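You operate a simulated robot arm through the tools that you are given. There is no shell and no other tool.

You are at the controls of a simulated robot arm. One attempt, no reset.

Task
Hand the vacuum over to the cream pump and stop the teal one.
Fine: open the cream inlet only once its gauge is in the green; shut the teal inlet before that pump stops; its case is hot.

It is judged by the outcome, as a careful person would: the job done as asked, and still so three seconds after it is handed in. It fails if anything else is knocked over, pushed out of place, dropped, spilled or broken.

Robot
A 7-joint arm with a two-finger parallel gripper, fixed in place. Base frame: the origin is on the floor under the middle of its stand, x ahead of it, y to its left, z up. Lengths are in mm, angles in degrees, forces in N, time in s.
It reaches about 1247 mm from its shoulder. Its first joint turns from -132.0 to 132.0 degrees. Payload 3.91 kg.
Tool frame: the origin (TCP) lies between the finger pads and is the grasp point; the fingertips stand 30 mm ahead of it; z points along the fingers, y is the line along which they close. The gripper opens to 110 mm. The fingers are 20 mm wide and 10 mm thick; the gripper's body (48 by 112 mm) begins 55 mm behind the TCP.
Orientation is that of the tool frame in the base frame, as a unit quaternion [w, x, y, z]. With the fingers straight down and closing along the base's y, the tool's x points along the base's -x, its y along +y and its z along -z.

Tools
- The arm moves only by the tool play_rows. Its argument "plan" is a list of rows, each a list of 7 numbers: the turn, a rotation vector about the tool's x, y, z in degrees, then the shift along the tool's x, y, z in m, then the finger opening in m, from 0 to 0.11. In form: [[wx, wy, wz, dx, dy, dz, claw], ...]. A call has 1 to 20 rows; each row shifts and turns the commanded pose from where the row before left it, along the tool's axes as they then stand. Rows are played at 5 a second. More than 50 mm and 8.6 degrees between two rows, or a gripper value outside its range, and nothing of the call is played. A pose out of reach is approached as far as the arm can. The call stops where the force on the tool passes 40 N (or 10 N more than at its start, if that is more) or the arm is blocked; 0.2 s more then pass. Each finger travels about 108 mm/s and halts on what it meets, pressing with about 21 N; the grip force reading is that of the motor and also rises with nothing between the fingers. The clock runs only during rows and for 0.2 s after the last one: add rows that do not move to give the fingers time. It gives the time, the measured TCP pose, the force on the tool (base axes), the opening and the grip force at its end, in the units of the frame above (readings bear some noise), with the torque about the TCP (base axes, N m) and any sound that the robot's microphone picked up, and new pictures: "views" is both (left out), scene, wrist or none.
- Cameras (640 x 400 px; columns grow to the right, rows downward): "scene" is fixed at [392.8, -635.1, 1645.5]; the picture's right is [1.00, 0.02, 0.00], its down [0.01, -0.37, -0.93] and it looks along [-0.01, 0.93, -0.37] (base axes); focal length 371 px, centre (320, 200). "wrist" rides on the gripper at [72, 17, -103] in the tool frame; the picture's right is [-0.23, 0.97, 0.00], its down [-0.76, -0.18, -0.62] and it looks along [-0.61, -0.14, 0.78] (tool axes); focal length 222 px, centre (320, 200). There is no depth. A picture from a camera that has moved, and an enlarged one, comes with that camera's place and axes in the base frame and with its lens. The place of the scene camera against the robot may be out by one fixed shift of up to 25 mm in any direction.
- zoom(camera, box): a new picture of the part [left, top, right, bottom] of that camera's present view, enlarged. No time passes.
- hand_in(): hands the job in; it is judged then, once.

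Nothing tells you positions but the pictures and the camera data. Unless the task says otherwise, let go and move clear before handing in.

The tools are called after "Request:" as name(argument=value, ...) on one line, values as JSON. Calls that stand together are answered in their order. play_rows: Moves the arm, as the interface text tells. Its arguments: {"type":"object","properties":{"plan":{"type":"array"},"views":{"type":"string","enum":["both","scene","wrist","none"]}},"required":["plan"]} The other tools are called the same way: zoom (camera, box) takes an enlarged picture of a part of a camera's view; hand_in () hands the job in.

At the start:

```text
t: 0.0
tool_pos: [318.1, 429.9, 1278.8]
tool_rot: [0.0, -0.001, 1.0, -0.001]
force: [-0.2, -0.6, 0.6]
wrist_torque: [0.04, -0.01, 0.03]
grip_width: 109.7
gripper_force: 0.2
```

scene: 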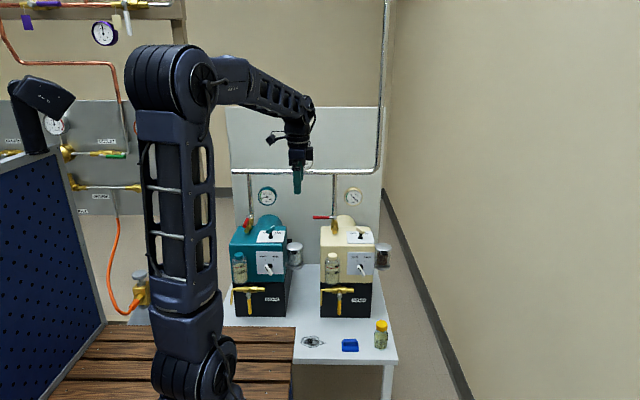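
wrist: 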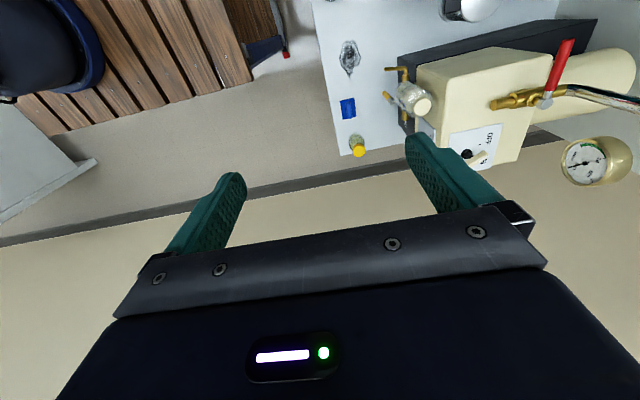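

I see two pumps on a bench, teal on the left and cream on the right, each with an inlet valve, a gauge and switches. I'll zoom in on both before moving.

Request:
zoom(camera="scene", box=[220, 170, 400, 283])

Request:
zoom(camera="scene", box=[310, 180, 400, 236])

Request:
zoom(camera="scene", box=[225, 180, 315, 236])

Request:
zoom(camera="scene", box=[310, 225, 400, 281])

Request:
zoom(camera="scene", box=[225, 225, 315, 281])

Request:
zoom(camera="wrist", box=[380, 0, 640, 200])

Request:
zoom(camera="scene", box=[220, 275, 400, 388])

```text
3.54 times, centred on (310, 226) of scene
camera zoom: at [392.8, -635.1, 1645.5], right [1.0, 0.02, 0.0], down [0.01, -0.37, -0.93], along [-0.01, 0.93, -0.37], focal length 1313 px, centre (355, 106)
```

zoom: 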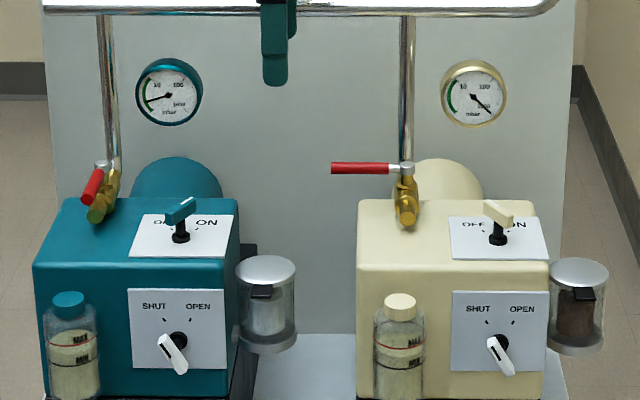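

```text
7.11 times, centred on (355, 208) of scene
camera zoom: at [392.8, -635.1, 1645.5], right [1.0, 0.02, 0.0], down [0.01, -0.37, -0.93], along [-0.01, 0.93, -0.37], focal length 2637 px, centre (71, 143)
```

zoom: 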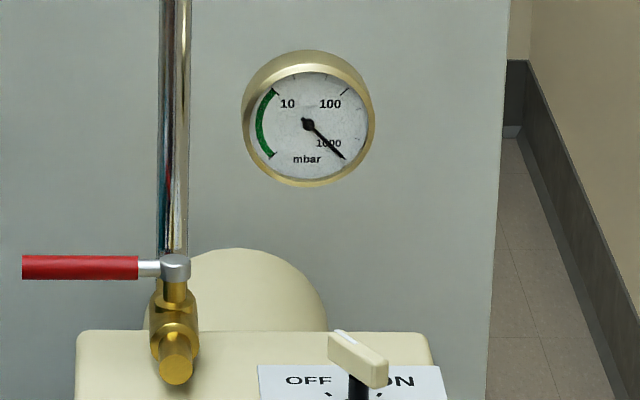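

```text
7.11 times, centred on (270, 208) of scene
camera zoom: at [392.8, -635.1, 1645.5], right [1.0, 0.02, 0.0], down [0.01, -0.37, -0.93], along [-0.01, 0.93, -0.37], focal length 2637 px, centre (676, 143)
```

zoom: 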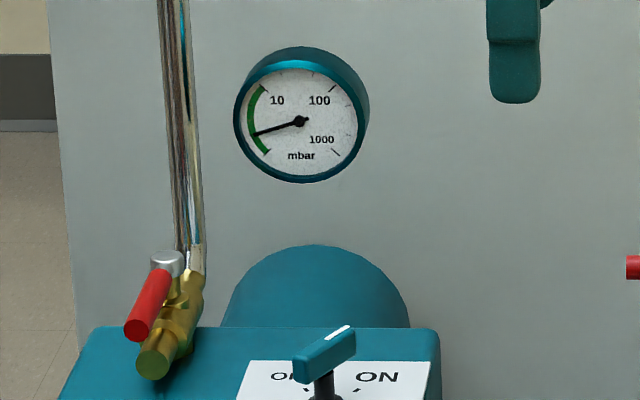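

```text
7.11 times, centred on (355, 253) of scene
camera zoom: at [392.8, -635.1, 1645.5], right [1.0, 0.02, 0.0], down [0.01, -0.37, -0.93], along [-0.01, 0.93, -0.37], focal length 2637 px, centre (71, -177)
```

zoom: 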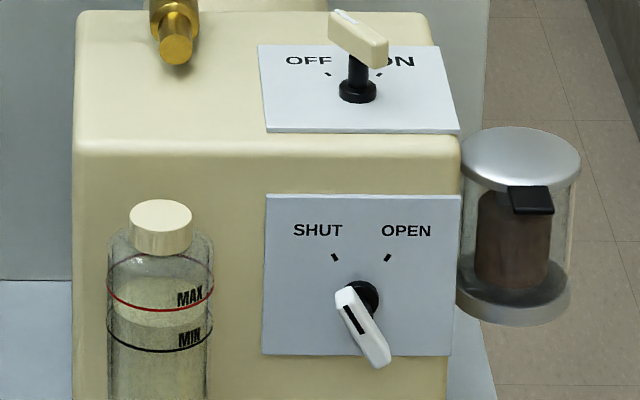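

```text
7.11 times, centred on (270, 253) of scene
camera zoom: at [392.8, -635.1, 1645.5], right [1.0, 0.02, 0.0], down [0.01, -0.37, -0.93], along [-0.01, 0.93, -0.37], focal length 2637 px, centre (676, -177)
```

zoom: 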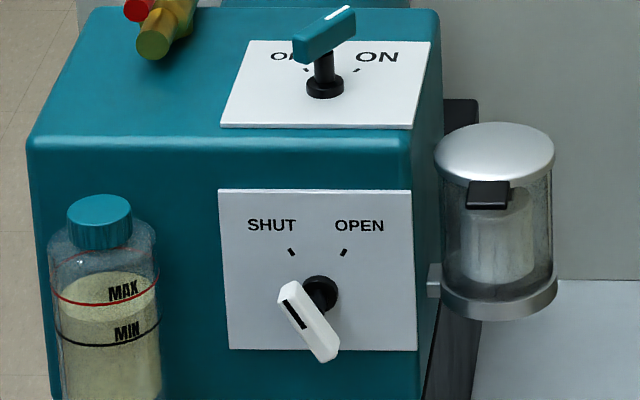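

```text
2.00 times, centred on (510, 100) of wrist
camera zoom: at [244.7, 446.1, 1382.5], right [0.23, 0.97, 0.0], down [0.76, -0.18, 0.62], along [0.61, -0.14, -0.78], focal length 444 px, centre (-60, 400)
```

zoom: 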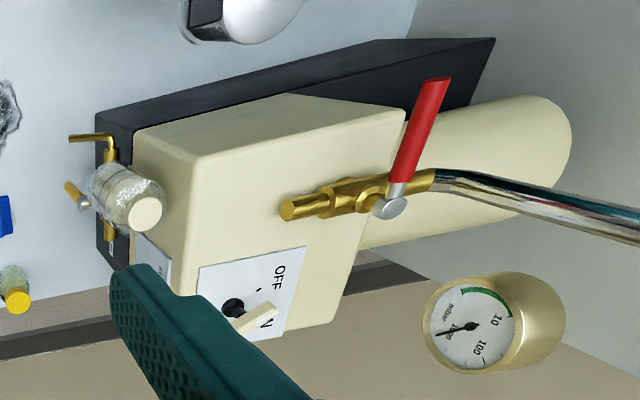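

```text
3.54 times, centred on (310, 332) of scene
camera zoom: at [392.8, -635.1, 1645.5], right [1.0, 0.02, 0.0], down [0.01, -0.37, -0.93], along [-0.01, 0.93, -0.37], focal length 1313 px, centre (355, -266)
```

zoom: 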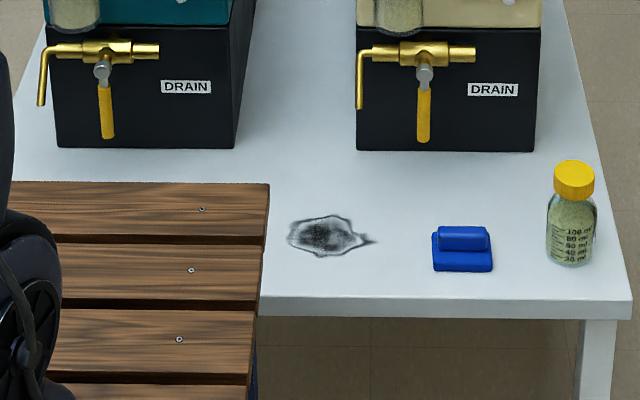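

Both top switches carry a white mark: teal points to ON and cream to OFF. The cream inlet handle is crosswise (shut) and the teal one is in line (open). Next I'll check oil levels, filters and drains more closely.

Request:
zoom(camera="scene", box=[312, 245, 362, 295])

Request:
zoom(camera="scene", box=[225, 245, 275, 295])

Request:
zoom(camera="scene", box=[225, 280, 285, 325])

Request:
zoom(camera="scene", box=[315, 280, 375, 325])

Request:
zoom(camera="scene", box=[340, 220, 395, 280])

Request:
zoom(camera="scene", box=[0, 0, 160, 220])

Request:
zoom(camera="scene", box=[220, 0, 400, 200])

```text
8.00 times, centred on (337, 270) of scene
camera zoom: at [392.8, -635.1, 1645.5], right [1.0, 0.02, 0.0], down [0.01, -0.37, -0.93], along [-0.01, 0.93, -0.37], focal length 2967 px, centre (184, -360)
```

zoom: 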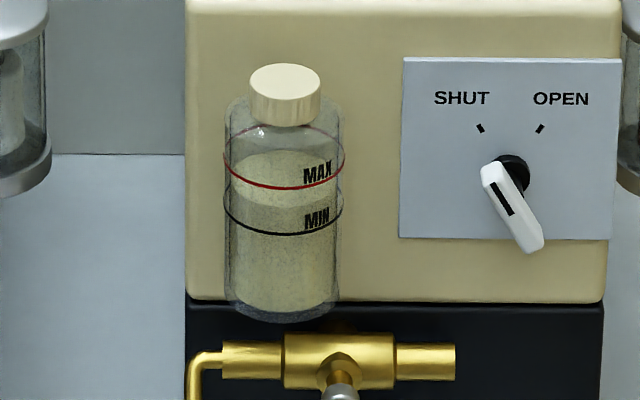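

```text
8.00 times, centred on (250, 270) of scene
camera zoom: at [392.8, -635.1, 1645.5], right [1.0, 0.02, 0.0], down [0.01, -0.37, -0.93], along [-0.01, 0.93, -0.37], focal length 2967 px, centre (880, -360)
```

zoom: 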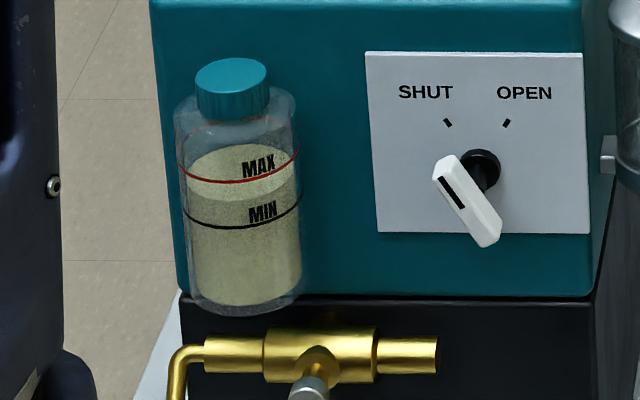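

```text
8.89 times, centred on (255, 302) of scene
camera zoom: at [392.8, -635.1, 1645.5], right [1.0, 0.02, 0.0], down [0.01, -0.37, -0.93], along [-0.01, 0.93, -0.37], focal length 3296 px, centre (898, -711)
```

zoom: 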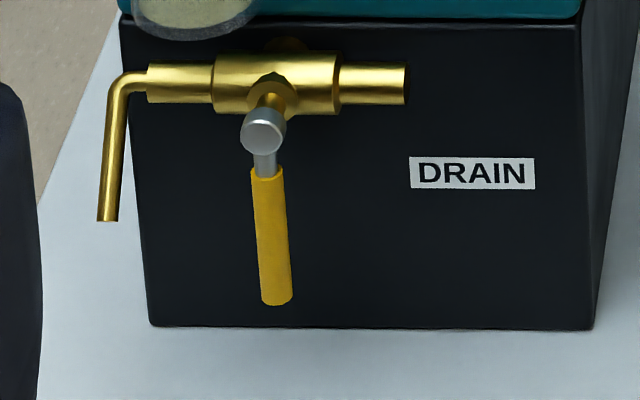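

```text
8.89 times, centred on (345, 302) of scene
camera zoom: at [392.8, -635.1, 1645.5], right [1.0, 0.02, 0.0], down [0.01, -0.37, -0.93], along [-0.01, 0.93, -0.37], focal length 3296 px, centre (98, -711)
```

zoom: 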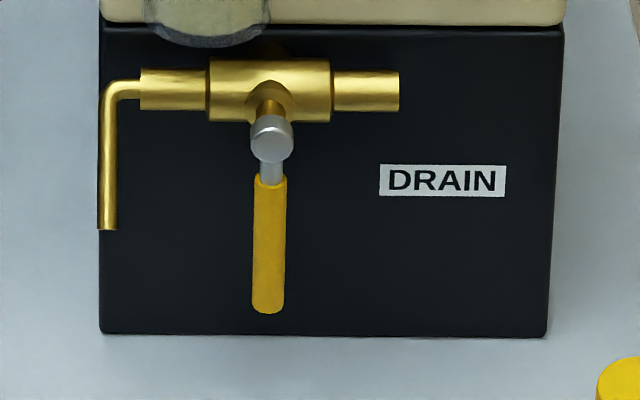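

```text
6.67 times, centred on (368, 250) of scene
camera zoom: at [392.8, -635.1, 1645.5], right [1.0, 0.02, 0.0], down [0.01, -0.37, -0.93], along [-0.01, 0.93, -0.37], focal length 2472 px, centre (3, -133)
```

zoom: 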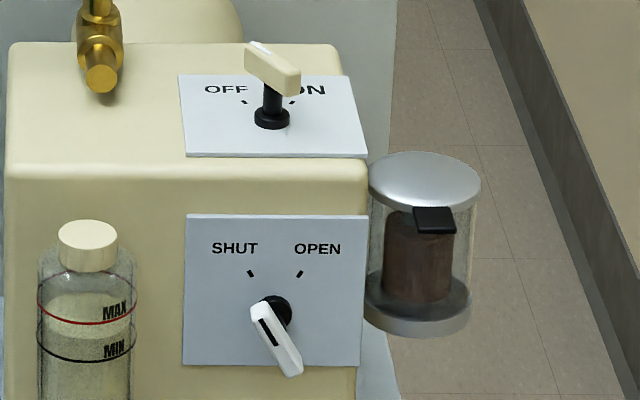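

```text
1.82 times, centred on (80, 110) of scene
camera zoom: at [392.8, -635.1, 1645.5], right [1.0, 0.02, 0.0], down [0.01, -0.37, -0.93], along [-0.01, 0.93, -0.37], focal length 674 px, centre (756, 364)
```

zoom: 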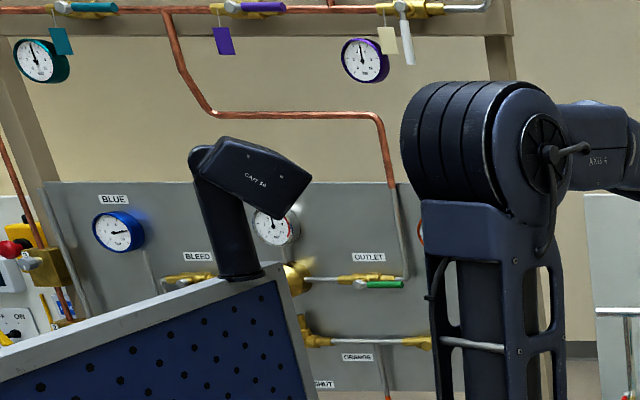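

```text
2.00 times, centred on (310, 100) of scene
camera zoom: at [392.8, -635.1, 1645.5], right [1.0, 0.02, 0.0], down [0.01, -0.37, -0.93], along [-0.01, 0.93, -0.37], focal length 742 px, centre (340, 400)
```

zoom: 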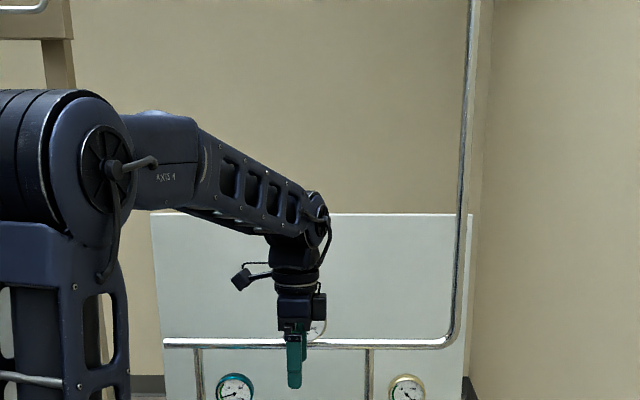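

Oil in both pumps sits between MIN and MAX, and both drains and ballast knobs are shut. I take the cream switch hub to be near (536, 707, 943) and the cream inlet pivot near (433, 785, 998). First I'll turn the wrist in free air so its camera faces the pumps.

Request:
play_rows(plan=[[0, 0, -8.2, 0, 0, 0, 0.11], [0, 0, -8.2, 0, 0, 0, 0.11], [0, 0, -8.2, 0, 0, 0, 0.11], [0, 0, -8.2, 0, 0, 0, 0.11], [0, 0, -8.2, 0, 0, 0, 0.11], [0, 0, -8.2, 0, 0, 0, 0.11], [0, 0, -8.2, 0, 0, 0, 0.11], [0, 0, -8.2, 0, 0, 0, 0.11], [0, 0, -8.2, 0, 0, 0, 0.11], [0, 0, -8.2, 0, 0, 0, 0.11], [0, 0, -8, 0, 0, 0, 0.11], [0, 0, 0, 0, 0, 0, 0.11]])

```text
t: 2.6
tool_pos: [318.4, 430.3, 1278.9]
tool_rot: [0.0, 0.708, -0.707, 0.0]
force: [0.2, 0.0, -0.2]
wrist_torque: [0.02, 0.0, -0.01]
grip_width: 110.0
gripper_force: 0.1
camera wrist: at [300.1, 356.5, 1382.1], right [-0.97, 0.23, 0.0], down [0.18, 0.76, 0.62], along [0.14, 0.61, -0.78], focal length 222 px, centre (320, 200)
```

scene: 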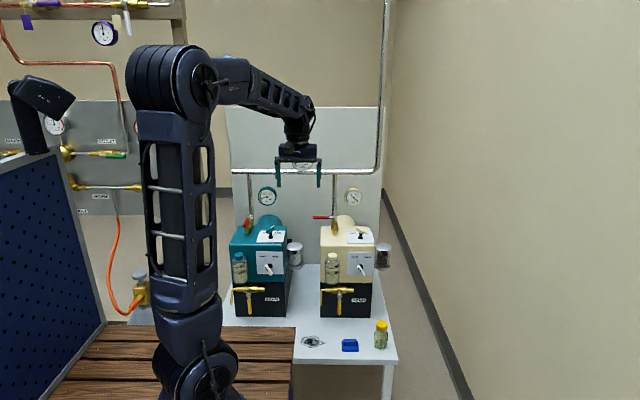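
wrist: 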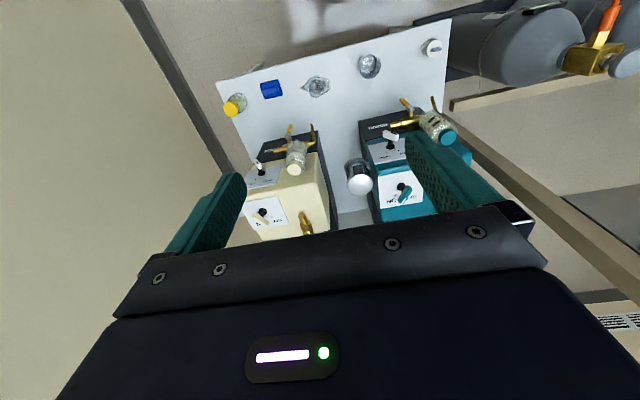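

The wrist camera now faces the pumps, with the picture upside down. I'll move it to hover high in front of the cream switch for a closer look.

Request:
play_rows(plan=[[0, 0, 0, -0.0243, -0.0289, 0.0213, 0.11], [0, 0, 0, -0.0243, -0.0289, 0.0213, 0.11], [0, 0, 0, -0.0243, -0.0289, 0.0213, 0.11], [0, 0, 0, -0.0243, -0.0289, 0.0213, 0.11], [0, 0, 0, -0.0243, -0.0289, 0.0213, 0.11], [0, 0, 0, -0.0243, -0.0289, 0.0213, 0.11], [0, 0, 0, -0.0243, -0.0289, 0.0213, 0.11], [0, 0, 0, 0, 0, 0, 0.11]])

```text
t: 4.4
tool_pos: [519.0, 597.8, 1130.9]
tool_rot: [-0.001, 0.707, -0.707, 0.0]
force: [-0.2, 0.0, -0.1]
wrist_torque: [0.0, -0.03, -0.01]
grip_width: 110.1
gripper_force: 0.0
camera wrist: at [500.9, 525.9, 1233.9], right [-0.97, 0.23, 0.0], down [0.18, 0.76, 0.62], along [0.14, 0.61, -0.78], focal length 222 px, centre (320, 200)
```

scene: 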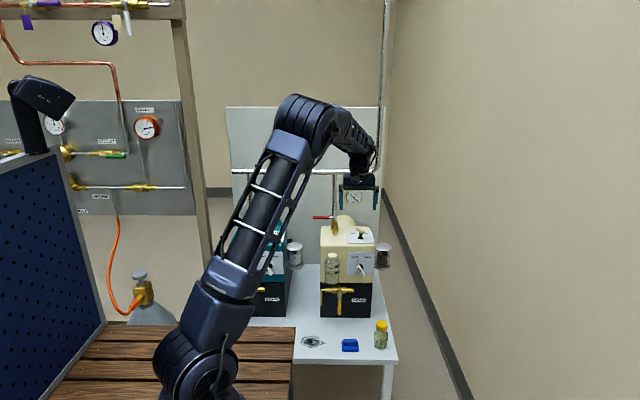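
wrist: 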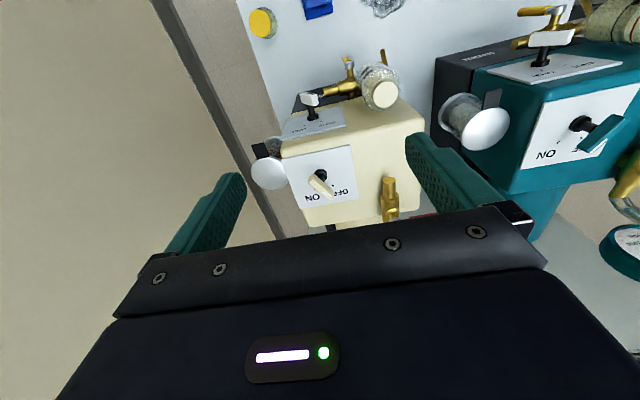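

Request:
zoom(camera="wrist", box=[260, 130, 380, 230])

Request:
zoom(camera="wrist", box=[420, 0, 640, 260])

Request:
zoom(camera="scene", box=[310, 150, 400, 250])

```text
4.00 times, centred on (320, 180) of wrist
camera zoom: at [500.9, 525.9, 1233.9], right [-0.97, 0.23, 0.0], down [0.18, 0.76, 0.62], along [0.14, 0.61, -0.78], focal length 888 px, centre (320, 280)
```

zoom: 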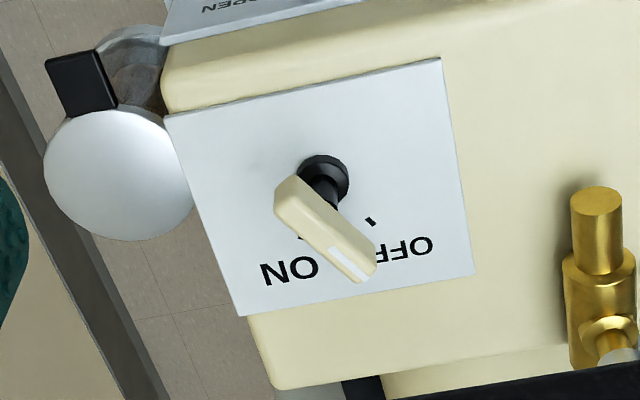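

```text
1.54 times, centred on (530, 130) of wrist
camera zoom: at [500.9, 525.9, 1233.9], right [-0.97, 0.23, 0.0], down [0.18, 0.76, 0.62], along [0.14, 0.61, -0.78], focal length 342 px, centre (-3, 308)
```

zoom: 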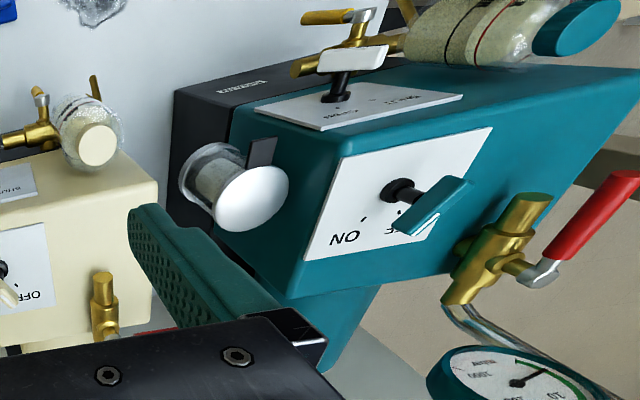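

```text
4.00 times, centred on (355, 200) of scene
camera zoom: at [392.8, -635.1, 1645.5], right [1.0, 0.02, 0.0], down [0.01, -0.37, -0.93], along [-0.01, 0.93, -0.37], focal length 1483 px, centre (180, 200)
```

zoom: 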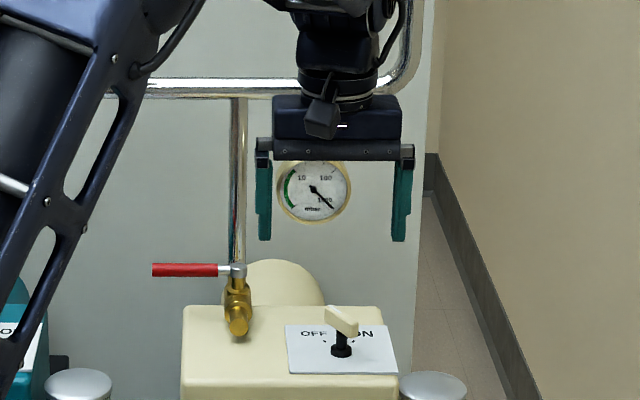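

Request:
zoom(camera="wrist", box=[296, 160, 346, 210])

Request:
zoom(camera="wrist", box=[370, 160, 440, 220])

```text
8.00 times, centred on (321, 185) of wrist
camera zoom: at [500.9, 525.9, 1233.9], right [-0.97, 0.23, 0.0], down [0.18, 0.76, 0.62], along [0.14, 0.61, -0.78], focal length 1777 px, centre (312, 320)
```

zoom: 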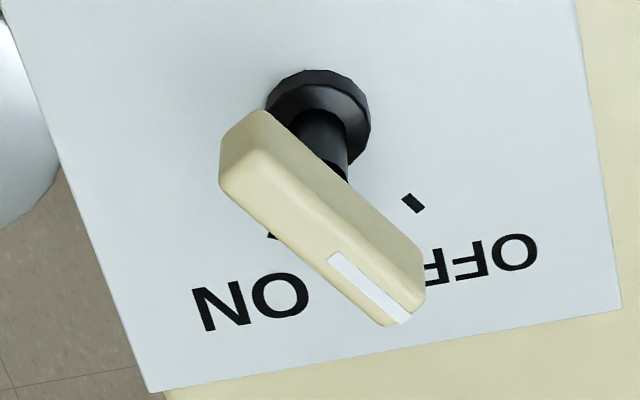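

```text
6.67 times, centred on (405, 190) of wrist
camera zoom: at [500.9, 525.9, 1233.9], right [-0.97, 0.23, 0.0], down [0.18, 0.76, 0.62], along [0.14, 0.61, -0.78], focal length 1481 px, centre (-247, 267)
```

zoom: 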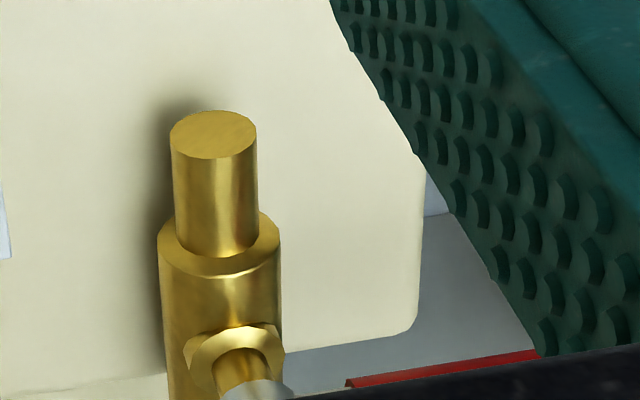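

The second wrist view puts the cream switch at about (544, 712), with its bar top near z 974, OFF pointing 120° and ON 60° from +x. I'll turn the fingers square to the bar and hover above it.

Request:
play_rows(plan=[[0, 0, -7.5, 0, 0, 0, 0.07], [0, 0, -7.5, 0, 0, 0, 0.07], [0, 0, -7.5, 0, 0, 0, 0.07], [0, 0, -7.5, 0, 0, 0, 0.07], [0, 0, 0, -0.0216, -0.01965, 0.0175, 0.07], [0, 0, 0, -0.0216, -0.01965, 0.0175, 0.07], [0, 0, 0, -0.0216, -0.01965, 0.0175, 0.07], [0, 0, 0, -0.0216, -0.01965, 0.0175, 0.07], [0, 0, 0, 0, 0, 0, 0.07]])

```text
t: 6.4
tool_pos: [544.4, 714.0, 1060.4]
tool_rot: [-0.001, 0.866, -0.5, 0.0]
force: [0.4, 0.6, 0.0]
wrist_torque: [0.03, -0.02, 0.01]
grip_width: 69.9
gripper_force: 0.1
camera wrist: at [565.4, 642.6, 1163.0], right [-0.96, -0.29, 0.0], down [-0.23, 0.75, 0.62], along [-0.18, 0.6, -0.78], focal length 222 px, centre (320, 200)
```

scene: 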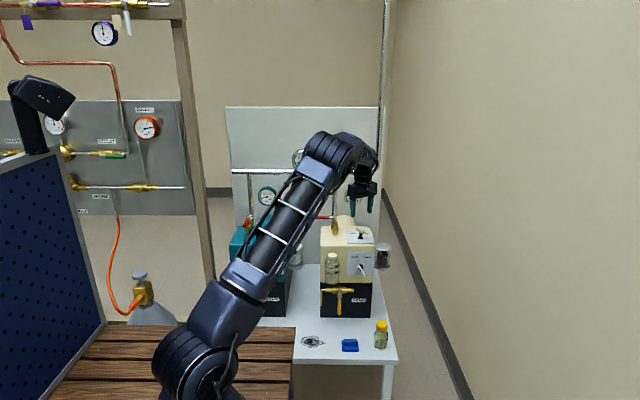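
wrist: 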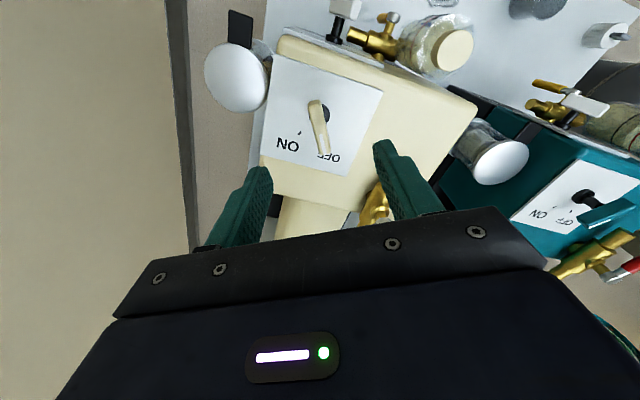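

Request:
zoom(camera="wrist", box=[280, 80, 370, 180])

Request:
zoom(camera="wrist", box=[240, 60, 440, 240])

```text
4.00 times, centred on (325, 130) of wrist
camera zoom: at [565.4, 642.6, 1163.0], right [-0.96, -0.29, 0.0], down [-0.23, 0.75, 0.62], along [-0.18, 0.6, -0.78], focal length 888 px, centre (300, 480)
```

zoom: 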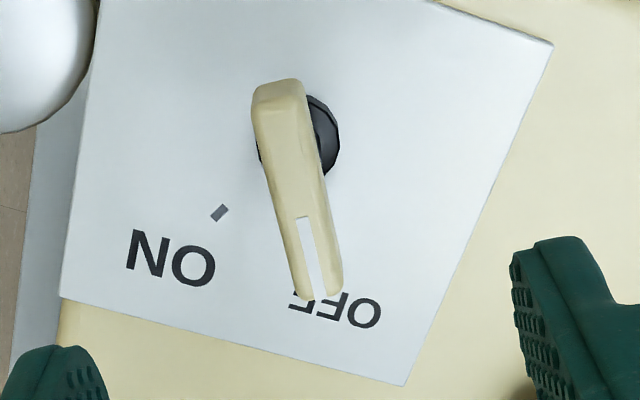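

```text
2.22 times, centred on (340, 150) of wrist
camera zoom: at [565.4, 642.6, 1163.0], right [-0.96, -0.29, 0.0], down [-0.23, 0.75, 0.62], along [-0.18, 0.6, -0.78], focal length 494 px, centre (276, 311)
```

zoom: 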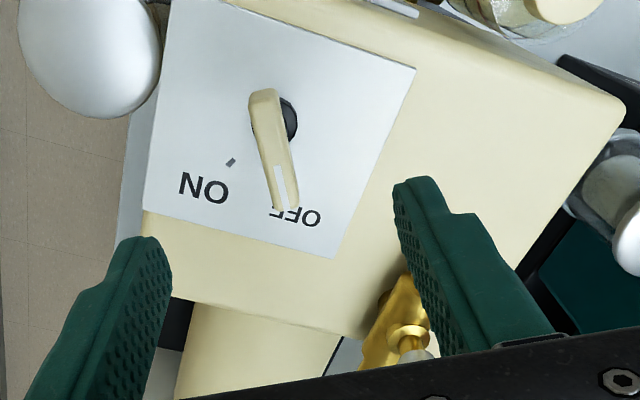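

The bar is centred under the tool to within about 1 mm and is roughly 10 mm wide. I'll go down until the fingers straddle it, tips about 20 mm above the plate.

Request:
play_rows(plan=[[0, 0, 0, 0, 0, 0.02, 0.05], [0, 0, 0, 0, 0, 0.02, 0.05], [0, 0, 0, 0, 0, 0.02, 0.05], [0, 0, 0, 0, 0, 0.02, 0.05], [0, 0, 0, 0, 0, 0, 0.05]])

```text
t: 7.6
tool_pos: [546.5, 714.5, 980.1]
tool_rot: [0.0, 0.866, -0.5, -0.001]
force: [0.0, -0.5, -0.3]
wrist_torque: [-0.02, 0.0, -0.01]
grip_width: 50.0
gripper_force: 0.1
camera wrist: at [566.1, 642.5, 1083.7], right [-0.96, -0.29, 0.0], down [-0.23, 0.75, 0.62], along [-0.18, 0.6, -0.78], focal length 222 px, centre (320, 200)
```

scene: 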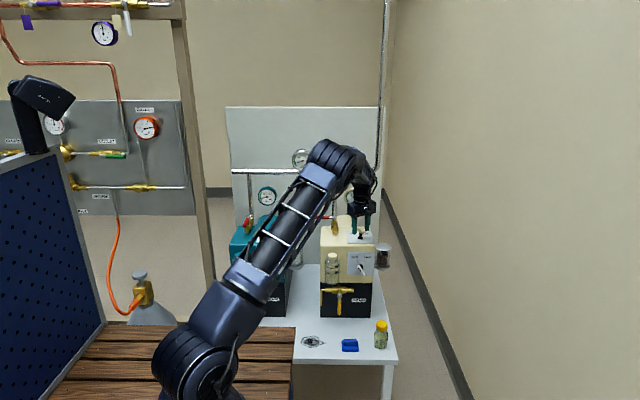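
wrist: 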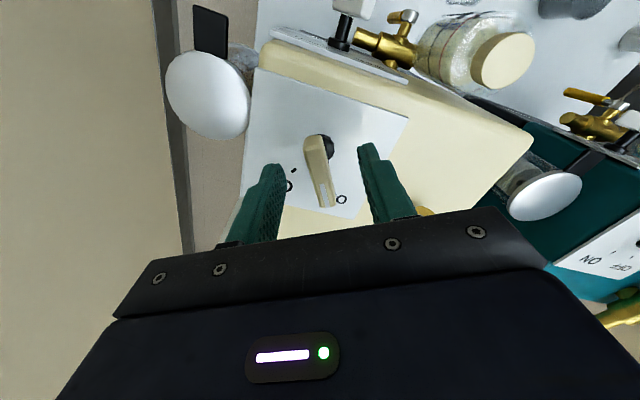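

Request:
play_rows(plan=[[0, 0, 0, 0, 0, 0, 0.03], [0, 0, 0, 0, 0, 0, 0.015], [0, 0, 0, 0, 0, 0, 0.0], [0, 0, 0, 0, 0, 0, 0.0]], views="wrist")

```text
t: 8.6
tool_pos: [545.4, 714.5, 981.9]
tool_rot: [0.0, 0.866, -0.5, 0.0]
force: [1.8, 3.3, -0.1]
wrist_torque: [0.12, -0.05, 0.0]
grip_width: 12.1
gripper_force: 45.3
camera wrist: at [566.3, 642.5, 1083.9], right [-0.96, -0.29, 0.0], down [-0.23, 0.75, 0.62], along [-0.18, 0.6, -0.78], focal length 222 px, centre (320, 200)
```

wrist: 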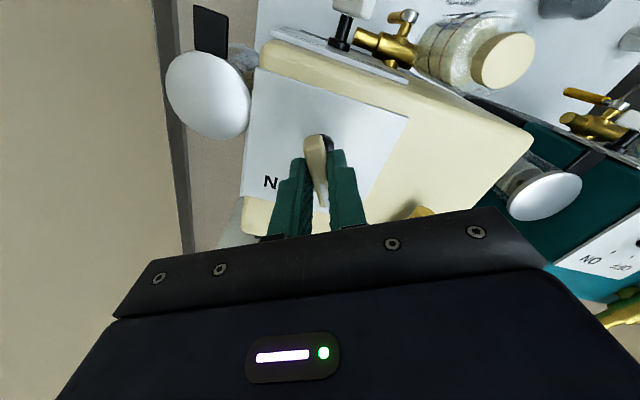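

The bar is held at 12 mm with small side forces. I'll turn it clockwise seen from above, from OFF to ON.

Request:
play_rows(plan=[[0, 0, 6, 0, 0, 0, 0.0], [0, 0, 6, 0, 0, 0, 0.0], [0, 0, 6, 0, 0, 0, 0.0], [0, 0, 6, 0, 0, 0, 0.0], [0, 0, 6, 0, 0, 0, 0.0], [0, 0, 6, 0, 0, 0, 0.0], [0, 0, 6, 0, 0, 0, 0.0], [0, 0, 6, 0, 0, 0, 0.0], [0, 0, 6, 0, 0, 0, 0.0], [0, 0, 4, 0, 0, 0, 0.0], [0, 0, 0, 0, 0, 0, 0.0]])

```text
t: 11.0
tool_pos: [544.1, 712.8, 981.1]
tool_rot: [0.001, -0.515, 0.857, 0.001]
force: [-18.3, 3.4, 12.2]
wrist_torque: [1.23, -0.29, -0.06]
grip_width: 12.1
gripper_force: 44.6
camera wrist: at [494.6, 657.6, 1083.8], right [-0.75, 0.66, 0.0], down [0.51, 0.59, 0.62], along [0.41, 0.47, -0.78], focal length 222 px, centre (320, 200)
```

scene: 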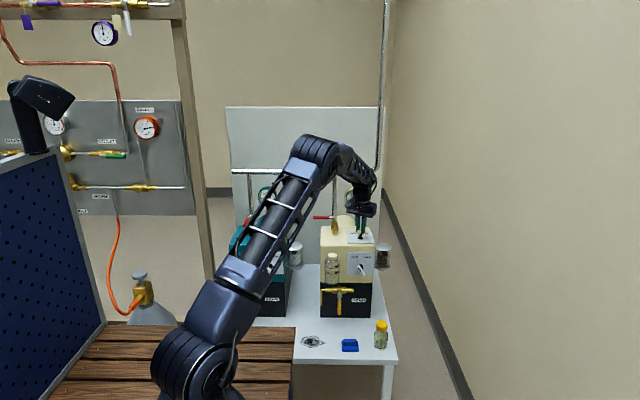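
wrist: 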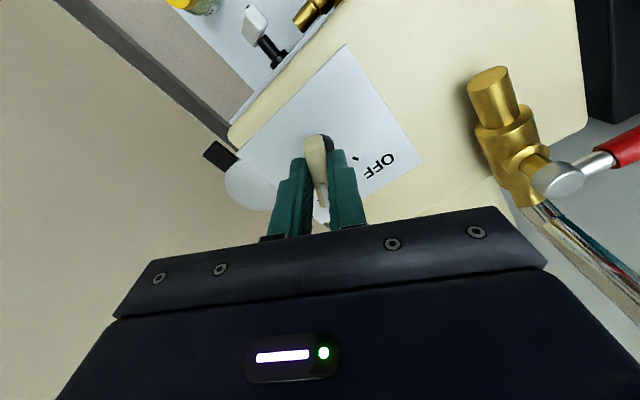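

Request:
play_rows(plan=[[0, 0, 2, 0, 0, 0, 0.0], [0, 0, 2, 0, 0, 0, 0.0], [0, 0, 0, 0, 0, 0, 0.0]])

Request:
zoom(camera="wrist", box=[250, 100, 410, 220])

Request:
zoom(camera="scene", box=[310, 170, 400, 250])

```text
t: 11.8
tool_pos: [545.3, 712.1, 981.6]
tool_rot: [0.001, -0.484, 0.875, 0.0]
force: [-14.4, 10.7, 13.9]
wrist_torque: [0.6, 0.18, 0.99]
grip_width: 12.5
gripper_force: 45.2
camera wrist: at [490.7, 661.1, 1083.8], right [-0.71, 0.71, 0.0], down [0.55, 0.55, 0.62], along [0.44, 0.44, -0.78], focal length 222 px, centre (320, 200)
```

scene: 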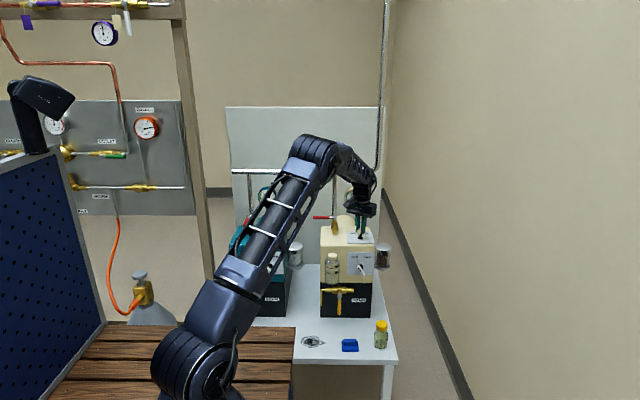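
wrist: 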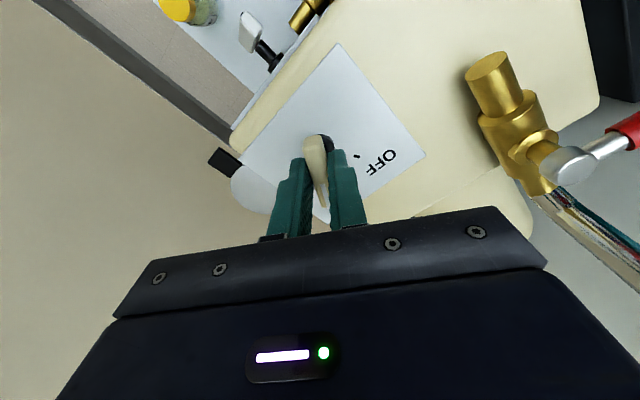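

```text
3.33 times, centred on (330, 160) of wrist
camera zoom: at [490.7, 661.1, 1083.8], right [-0.71, 0.71, 0.0], down [0.55, 0.55, 0.62], along [0.44, 0.44, -0.78], focal length 740 px, centre (287, 333)
```

zoom: 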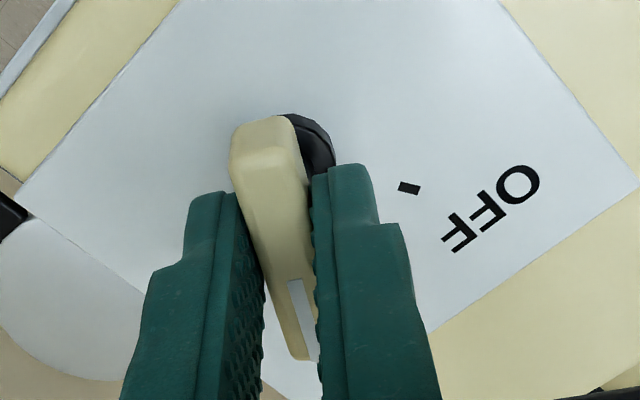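

```text
5.00 times, centred on (355, 210) of scene
camera zoom: at [392.8, -635.1, 1645.5], right [1.0, 0.02, 0.0], down [0.01, -0.37, -0.93], along [-0.01, 0.93, -0.37], focal length 1854 px, centre (145, 150)
```

zoom: 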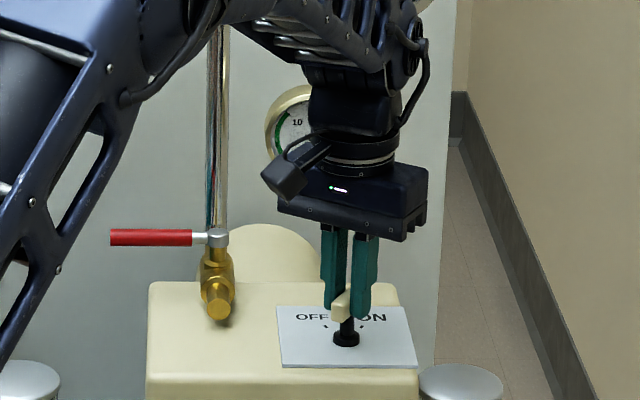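

Torque about z rose to about 1 N m, so the switch is at its ON stop. I'll let go, lift clear and move aside so the cream gauge can be seen.

Request:
play_rows(plan=[[0, 0, 0, 0, 0, 0, 0.03], [0, 0, 0, 0, 0, 0, 0.05], [0, 0, 0, 0, 0, 0, 0.05], [0, 0, 0, 0, 0, -0.025, 0.05], [0, 0, 0, 0, 0, -0.03, 0.05], [0, 0, 0, 0, 0, -0.04, 0.05], [0, 0, 0, 0, 0, -0.04, 0.05], [0, 0, 0, 0, 0, 0, 0.05]])

Request:
zoom(camera="wrist", box=[240, 60, 440, 200])

Request:
zoom(camera="scene", box=[310, 170, 400, 250])

```text
t: 13.6
tool_pos: [545.7, 714.3, 1115.4]
tool_rot: [0.0, -0.485, 0.875, 0.0]
force: [-0.5, -0.7, -0.8]
wrist_torque: [0.0, -0.03, 0.02]
grip_width: 50.1
gripper_force: 0.0
camera wrist: at [492.4, 661.5, 1217.3], right [-0.71, 0.71, 0.0], down [0.55, 0.55, 0.62], along [0.44, 0.44, -0.78], focal length 222 px, centre (320, 200)
```

scene: 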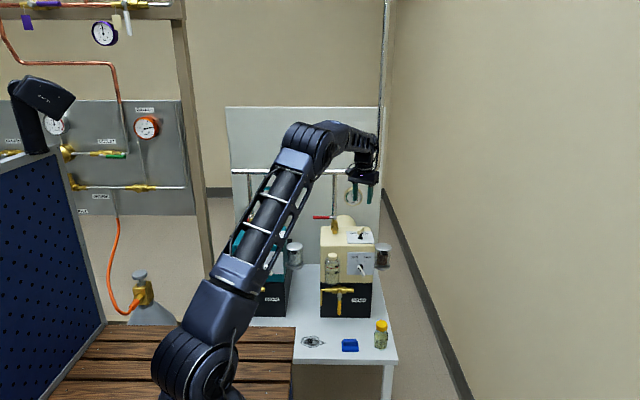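
wrist: 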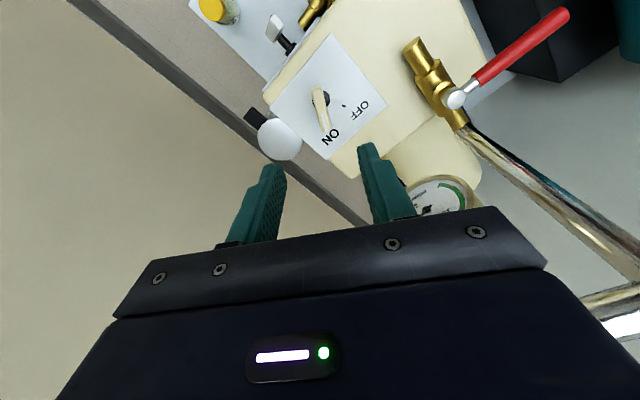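

```text
2.86 times, centred on (340, 130) of wrist
camera zoom: at [492.4, 661.5, 1217.3], right [-0.71, 0.71, 0.0], down [0.55, 0.55, 0.62], along [0.44, 0.44, -0.78], focal length 635 px, centre (263, 400)
```

zoom: 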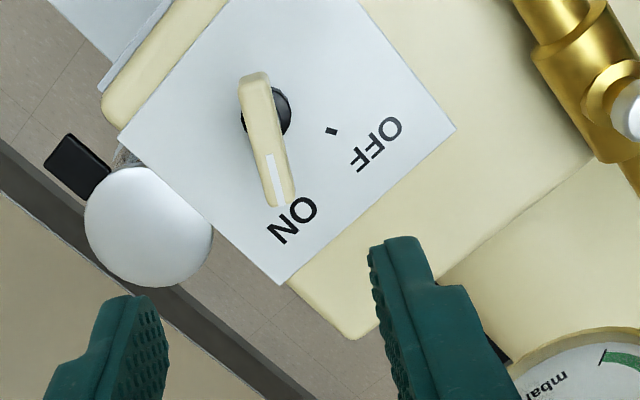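

```text
5.00 times, centred on (355, 210) of scene
camera zoom: at [392.8, -635.1, 1645.5], right [1.0, 0.02, 0.0], down [0.01, -0.37, -0.93], along [-0.01, 0.93, -0.37], focal length 1854 px, centre (145, 150)
```

zoom: 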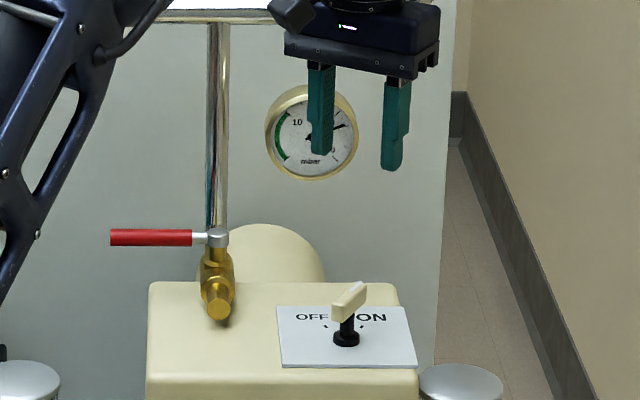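

The cream switch is ON and its needle is already falling. I'll move the gripper left over the cream inlet, which I now place with its pivot near (440, 797, 984) and handle tip near x 351. From there I can watch the gauge and check the handle.

Request:
play_rows(plan=[[0, 0, -8, 0, 0, 0, 0.05], [0, 0, -8, 0, 0, 0, 0.05], [0, 0, -8, 0, 0, 0, 0.05], [0, 0, -8, 0, 0, 0, 0.05], [0, 0, 0, -0.0114, 0.0389, 0.0063, 0.02], [0, 0, 0, -0.0114, 0.0389, 0.0063, 0.0], [0, 0, 0, -0.0114, 0.0389, 0.0063, 0.0], [0, 0, 0, -0.0114, 0.0389, 0.0063, 0.0], [0, 0, 0, 0, 0, 0, 0.0]])

Request:
zoom(camera="scene", box=[310, 170, 400, 250])

Request:
zoom(camera="wrist", box=[240, 60, 440, 240])

```text
t: 15.6
tool_pos: [389.7, 758.2, 1089.8]
tool_rot: [-0.001, -0.707, 0.708, 0.0]
force: [1.2, -1.4, -0.4]
wrist_torque: [0.02, 0.01, -0.03]
grip_width: 0.0
gripper_force: 21.2
camera wrist: at [372.3, 685.3, 1193.0], right [-0.97, 0.23, 0.0], down [0.18, 0.76, 0.62], along [0.14, 0.61, -0.78], focal length 222 px, centre (320, 200)
```

scene: 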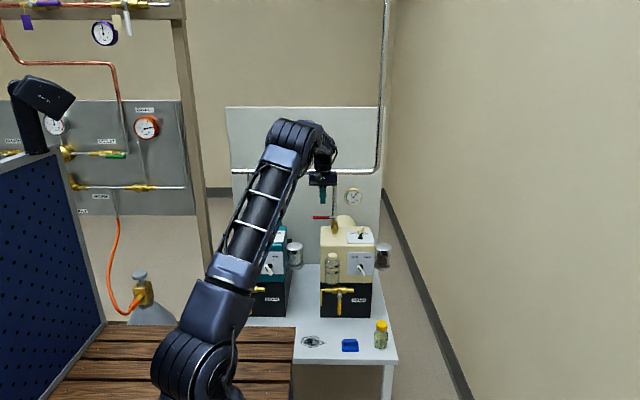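
wrist: 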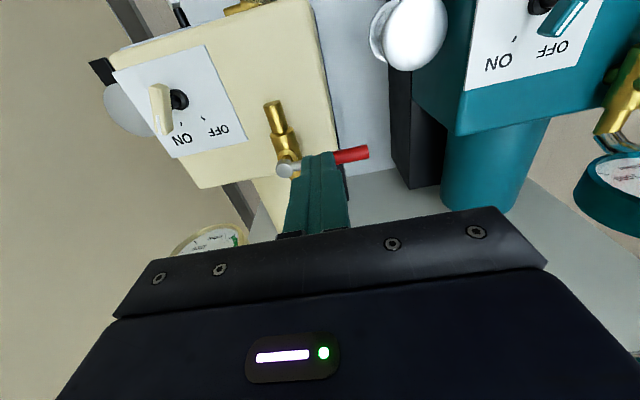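

```text
5.00 times, centred on (355, 210) of scene
camera zoom: at [392.8, -635.1, 1645.5], right [1.0, 0.02, 0.0], down [0.01, -0.37, -0.93], along [-0.01, 0.93, -0.37], focal length 1854 px, centre (145, 150)
```

zoom: 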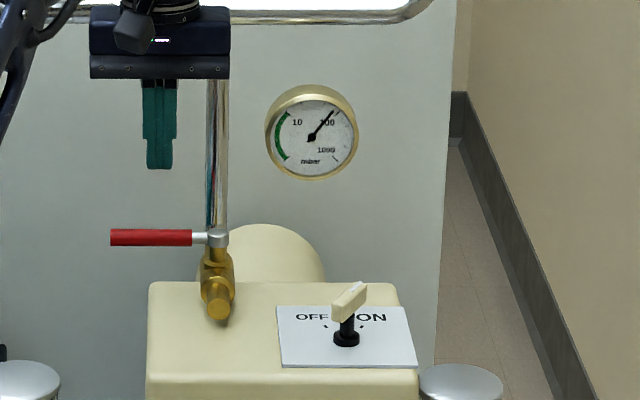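

```text
2.22 times, centred on (340, 150) of wrist
camera zoom: at [372.3, 685.3, 1193.0], right [-0.97, 0.23, 0.0], down [0.18, 0.76, 0.62], along [0.14, 0.61, -0.78], focal length 494 px, centre (276, 311)
```

zoom: 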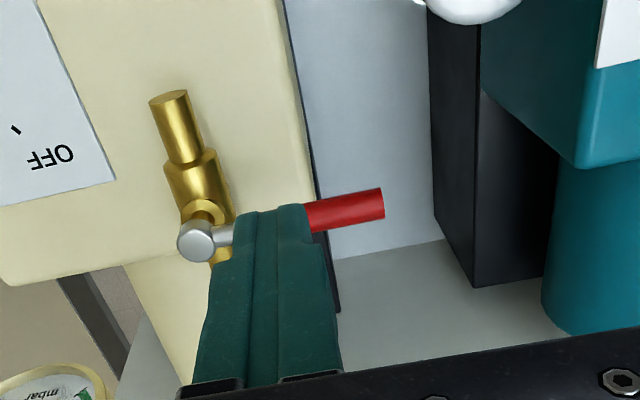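

The cream gauge is near 100 mbar and still falling, not in the green yet. Meanwhile I'll bring the closed fingertips down behind the cream handle without touching it.

Request:
play_rows(plan=[[0, 0, 0, -0.0334, 0.0088, 0, 0.0], [0, 0, 0, -0.0334, 0.0088, 0, 0.0], [0, 0, 0, 0, 0, 0, 0.0], [0, 0, 0, 0, 0, 0.022, 0.0], [0, 0, 0, 0, 0, 0.022, 0.0], [0, 0, 0, 0, 0, 0.022, 0.0], [0, 0, 0, 0, 0, 0.022, 0.0], [0, 0, 0, 0, 0, 0, 0.0]])

Request:
zoom(camera="scene", box=[310, 170, 400, 250])

Request:
zoom(camera="wrist", box=[240, 60, 440, 240])

```text
t: 16.1
tool_pos: [379.2, 800.7, 1090.6]
tool_rot: [0.005, 0.709, -0.705, 0.005]
force: [-6.9, -64.4, 4.4]
wrist_torque: [6.64, -0.48, 2.82]
grip_width: 0.0
gripper_force: 20.5
stopped in row 2: the force on the tool passed its limit at 138 N (the readings are from after the stop); the commanded pose is now the measured one
camera wrist: at [361.7, 728.6, 1194.3], right [-0.98, 0.22, 0.0], down [0.17, 0.77, 0.61], along [0.14, 0.6, -0.79], focal length 222 px, centre (320, 200)
```

scene: 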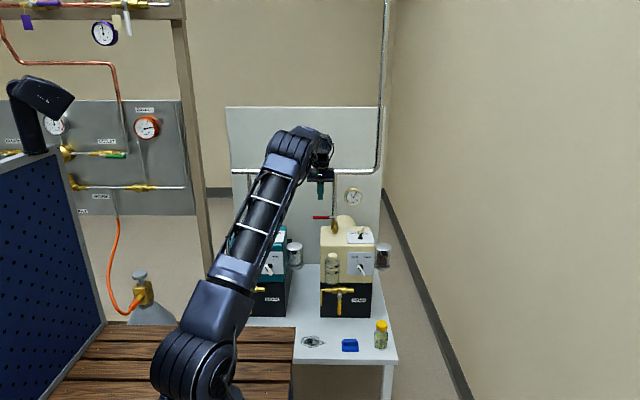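
wrist: 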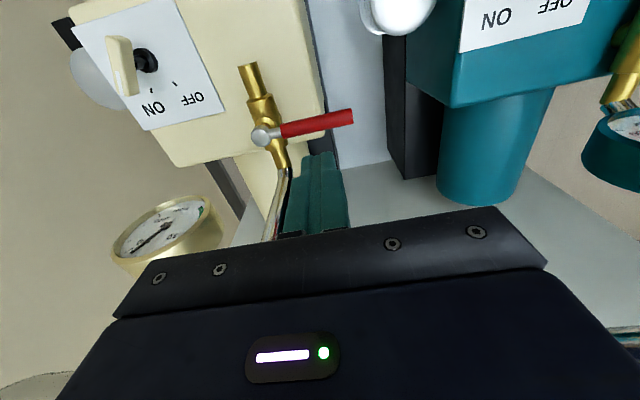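

```text
5.00 times, centred on (355, 210) of scene
camera zoom: at [392.8, -635.1, 1645.5], right [1.0, 0.02, 0.0], down [0.01, -0.37, -0.93], along [-0.01, 0.93, -0.37], focal length 1854 px, centre (145, 150)
```

zoom: 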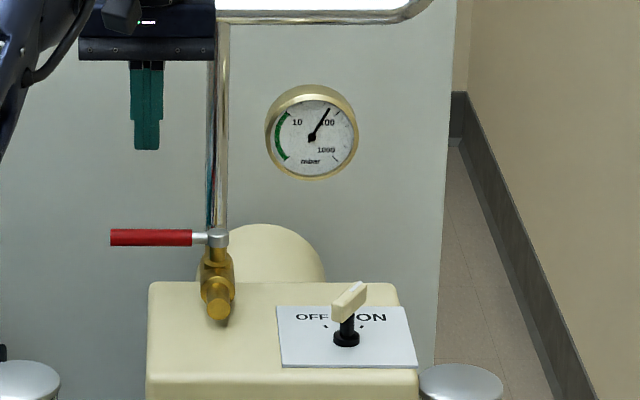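

```text
2.22 times, centred on (340, 150) of wrist
camera zoom: at [361.7, 728.6, 1194.3], right [-0.98, 0.22, 0.0], down [0.17, 0.77, 0.61], along [0.14, 0.6, -0.79], focal length 494 px, centre (276, 311)
```

zoom: 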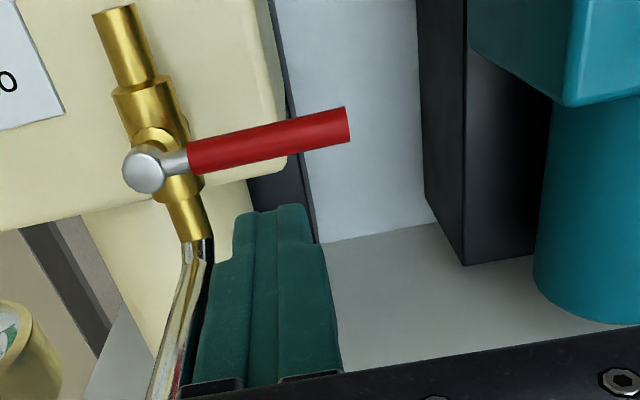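

The tool hit the horizontal manifold pipe behind the gripper. I'll back off toward the front straight away and then check that nothing moved.

Request:
play_rows(plan=[[0, 0, 0, 0.02, 0, 0, 0.0], [0, 0, 0, 0.03, 0, 0, 0.0], [0, 0, 0, 0.0, 0, 0, 0.0]])

Request:
zoom(camera="scene", box=[220, 100, 400, 250])

Request:
zoom(camera="scene", box=[280, 140, 340, 200])

```text
t: 16.9
tool_pos: [378.2, 753.9, 1087.2]
tool_rot: [0.005, 0.708, -0.706, 0.005]
force: [-0.2, -0.5, -1.0]
wrist_torque: [-0.03, 0.01, -0.02]
grip_width: 0.3
gripper_force: 21.3
camera wrist: at [361.7, 682.2, 1191.4], right [-0.97, 0.22, 0.0], down [0.17, 0.77, 0.61], along [0.14, 0.6, -0.79], focal length 222 px, centre (320, 200)
```

scene: 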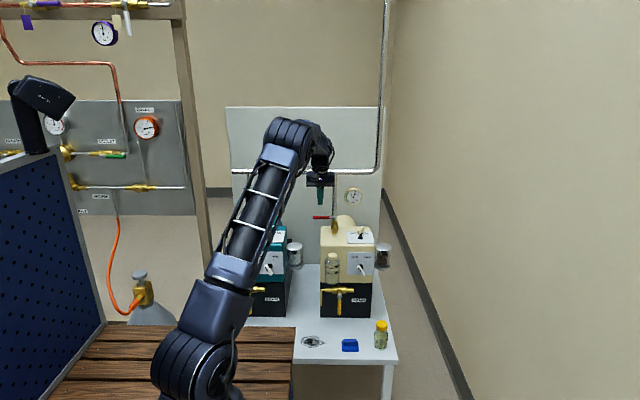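
wrist: 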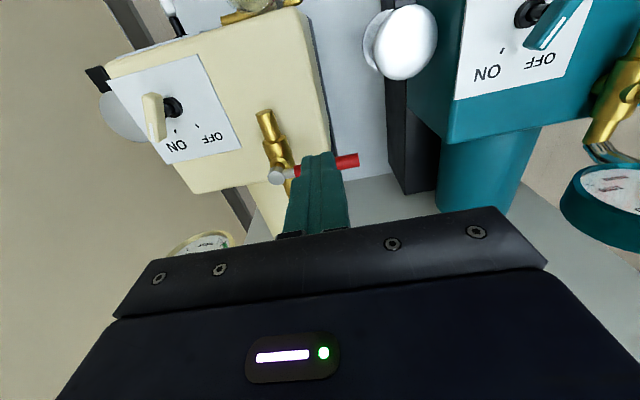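

```text
2.67 times, centred on (310, 175) of scene
camera zoom: at [392.8, -635.1, 1645.5], right [1.0, 0.02, 0.0], down [0.01, -0.37, -0.93], along [-0.01, 0.93, -0.37], focal length 989 px, centre (347, 267)
```

zoom: 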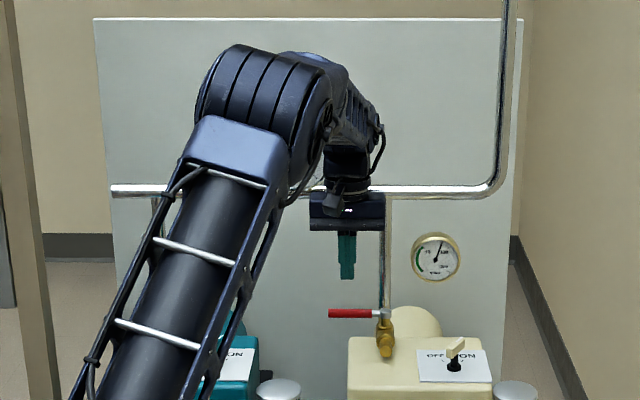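

```text
6.67 times, centred on (310, 170) of scene
camera zoom: at [392.8, -635.1, 1645.5], right [1.0, 0.02, 0.0], down [0.01, -0.37, -0.93], along [-0.01, 0.93, -0.37], focal length 2472 px, centre (387, 400)
```

zoom: 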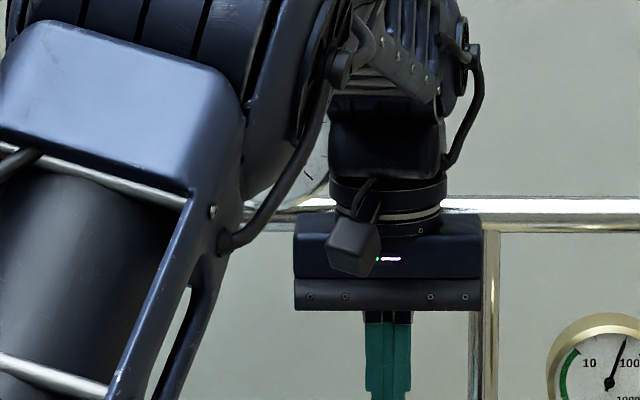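

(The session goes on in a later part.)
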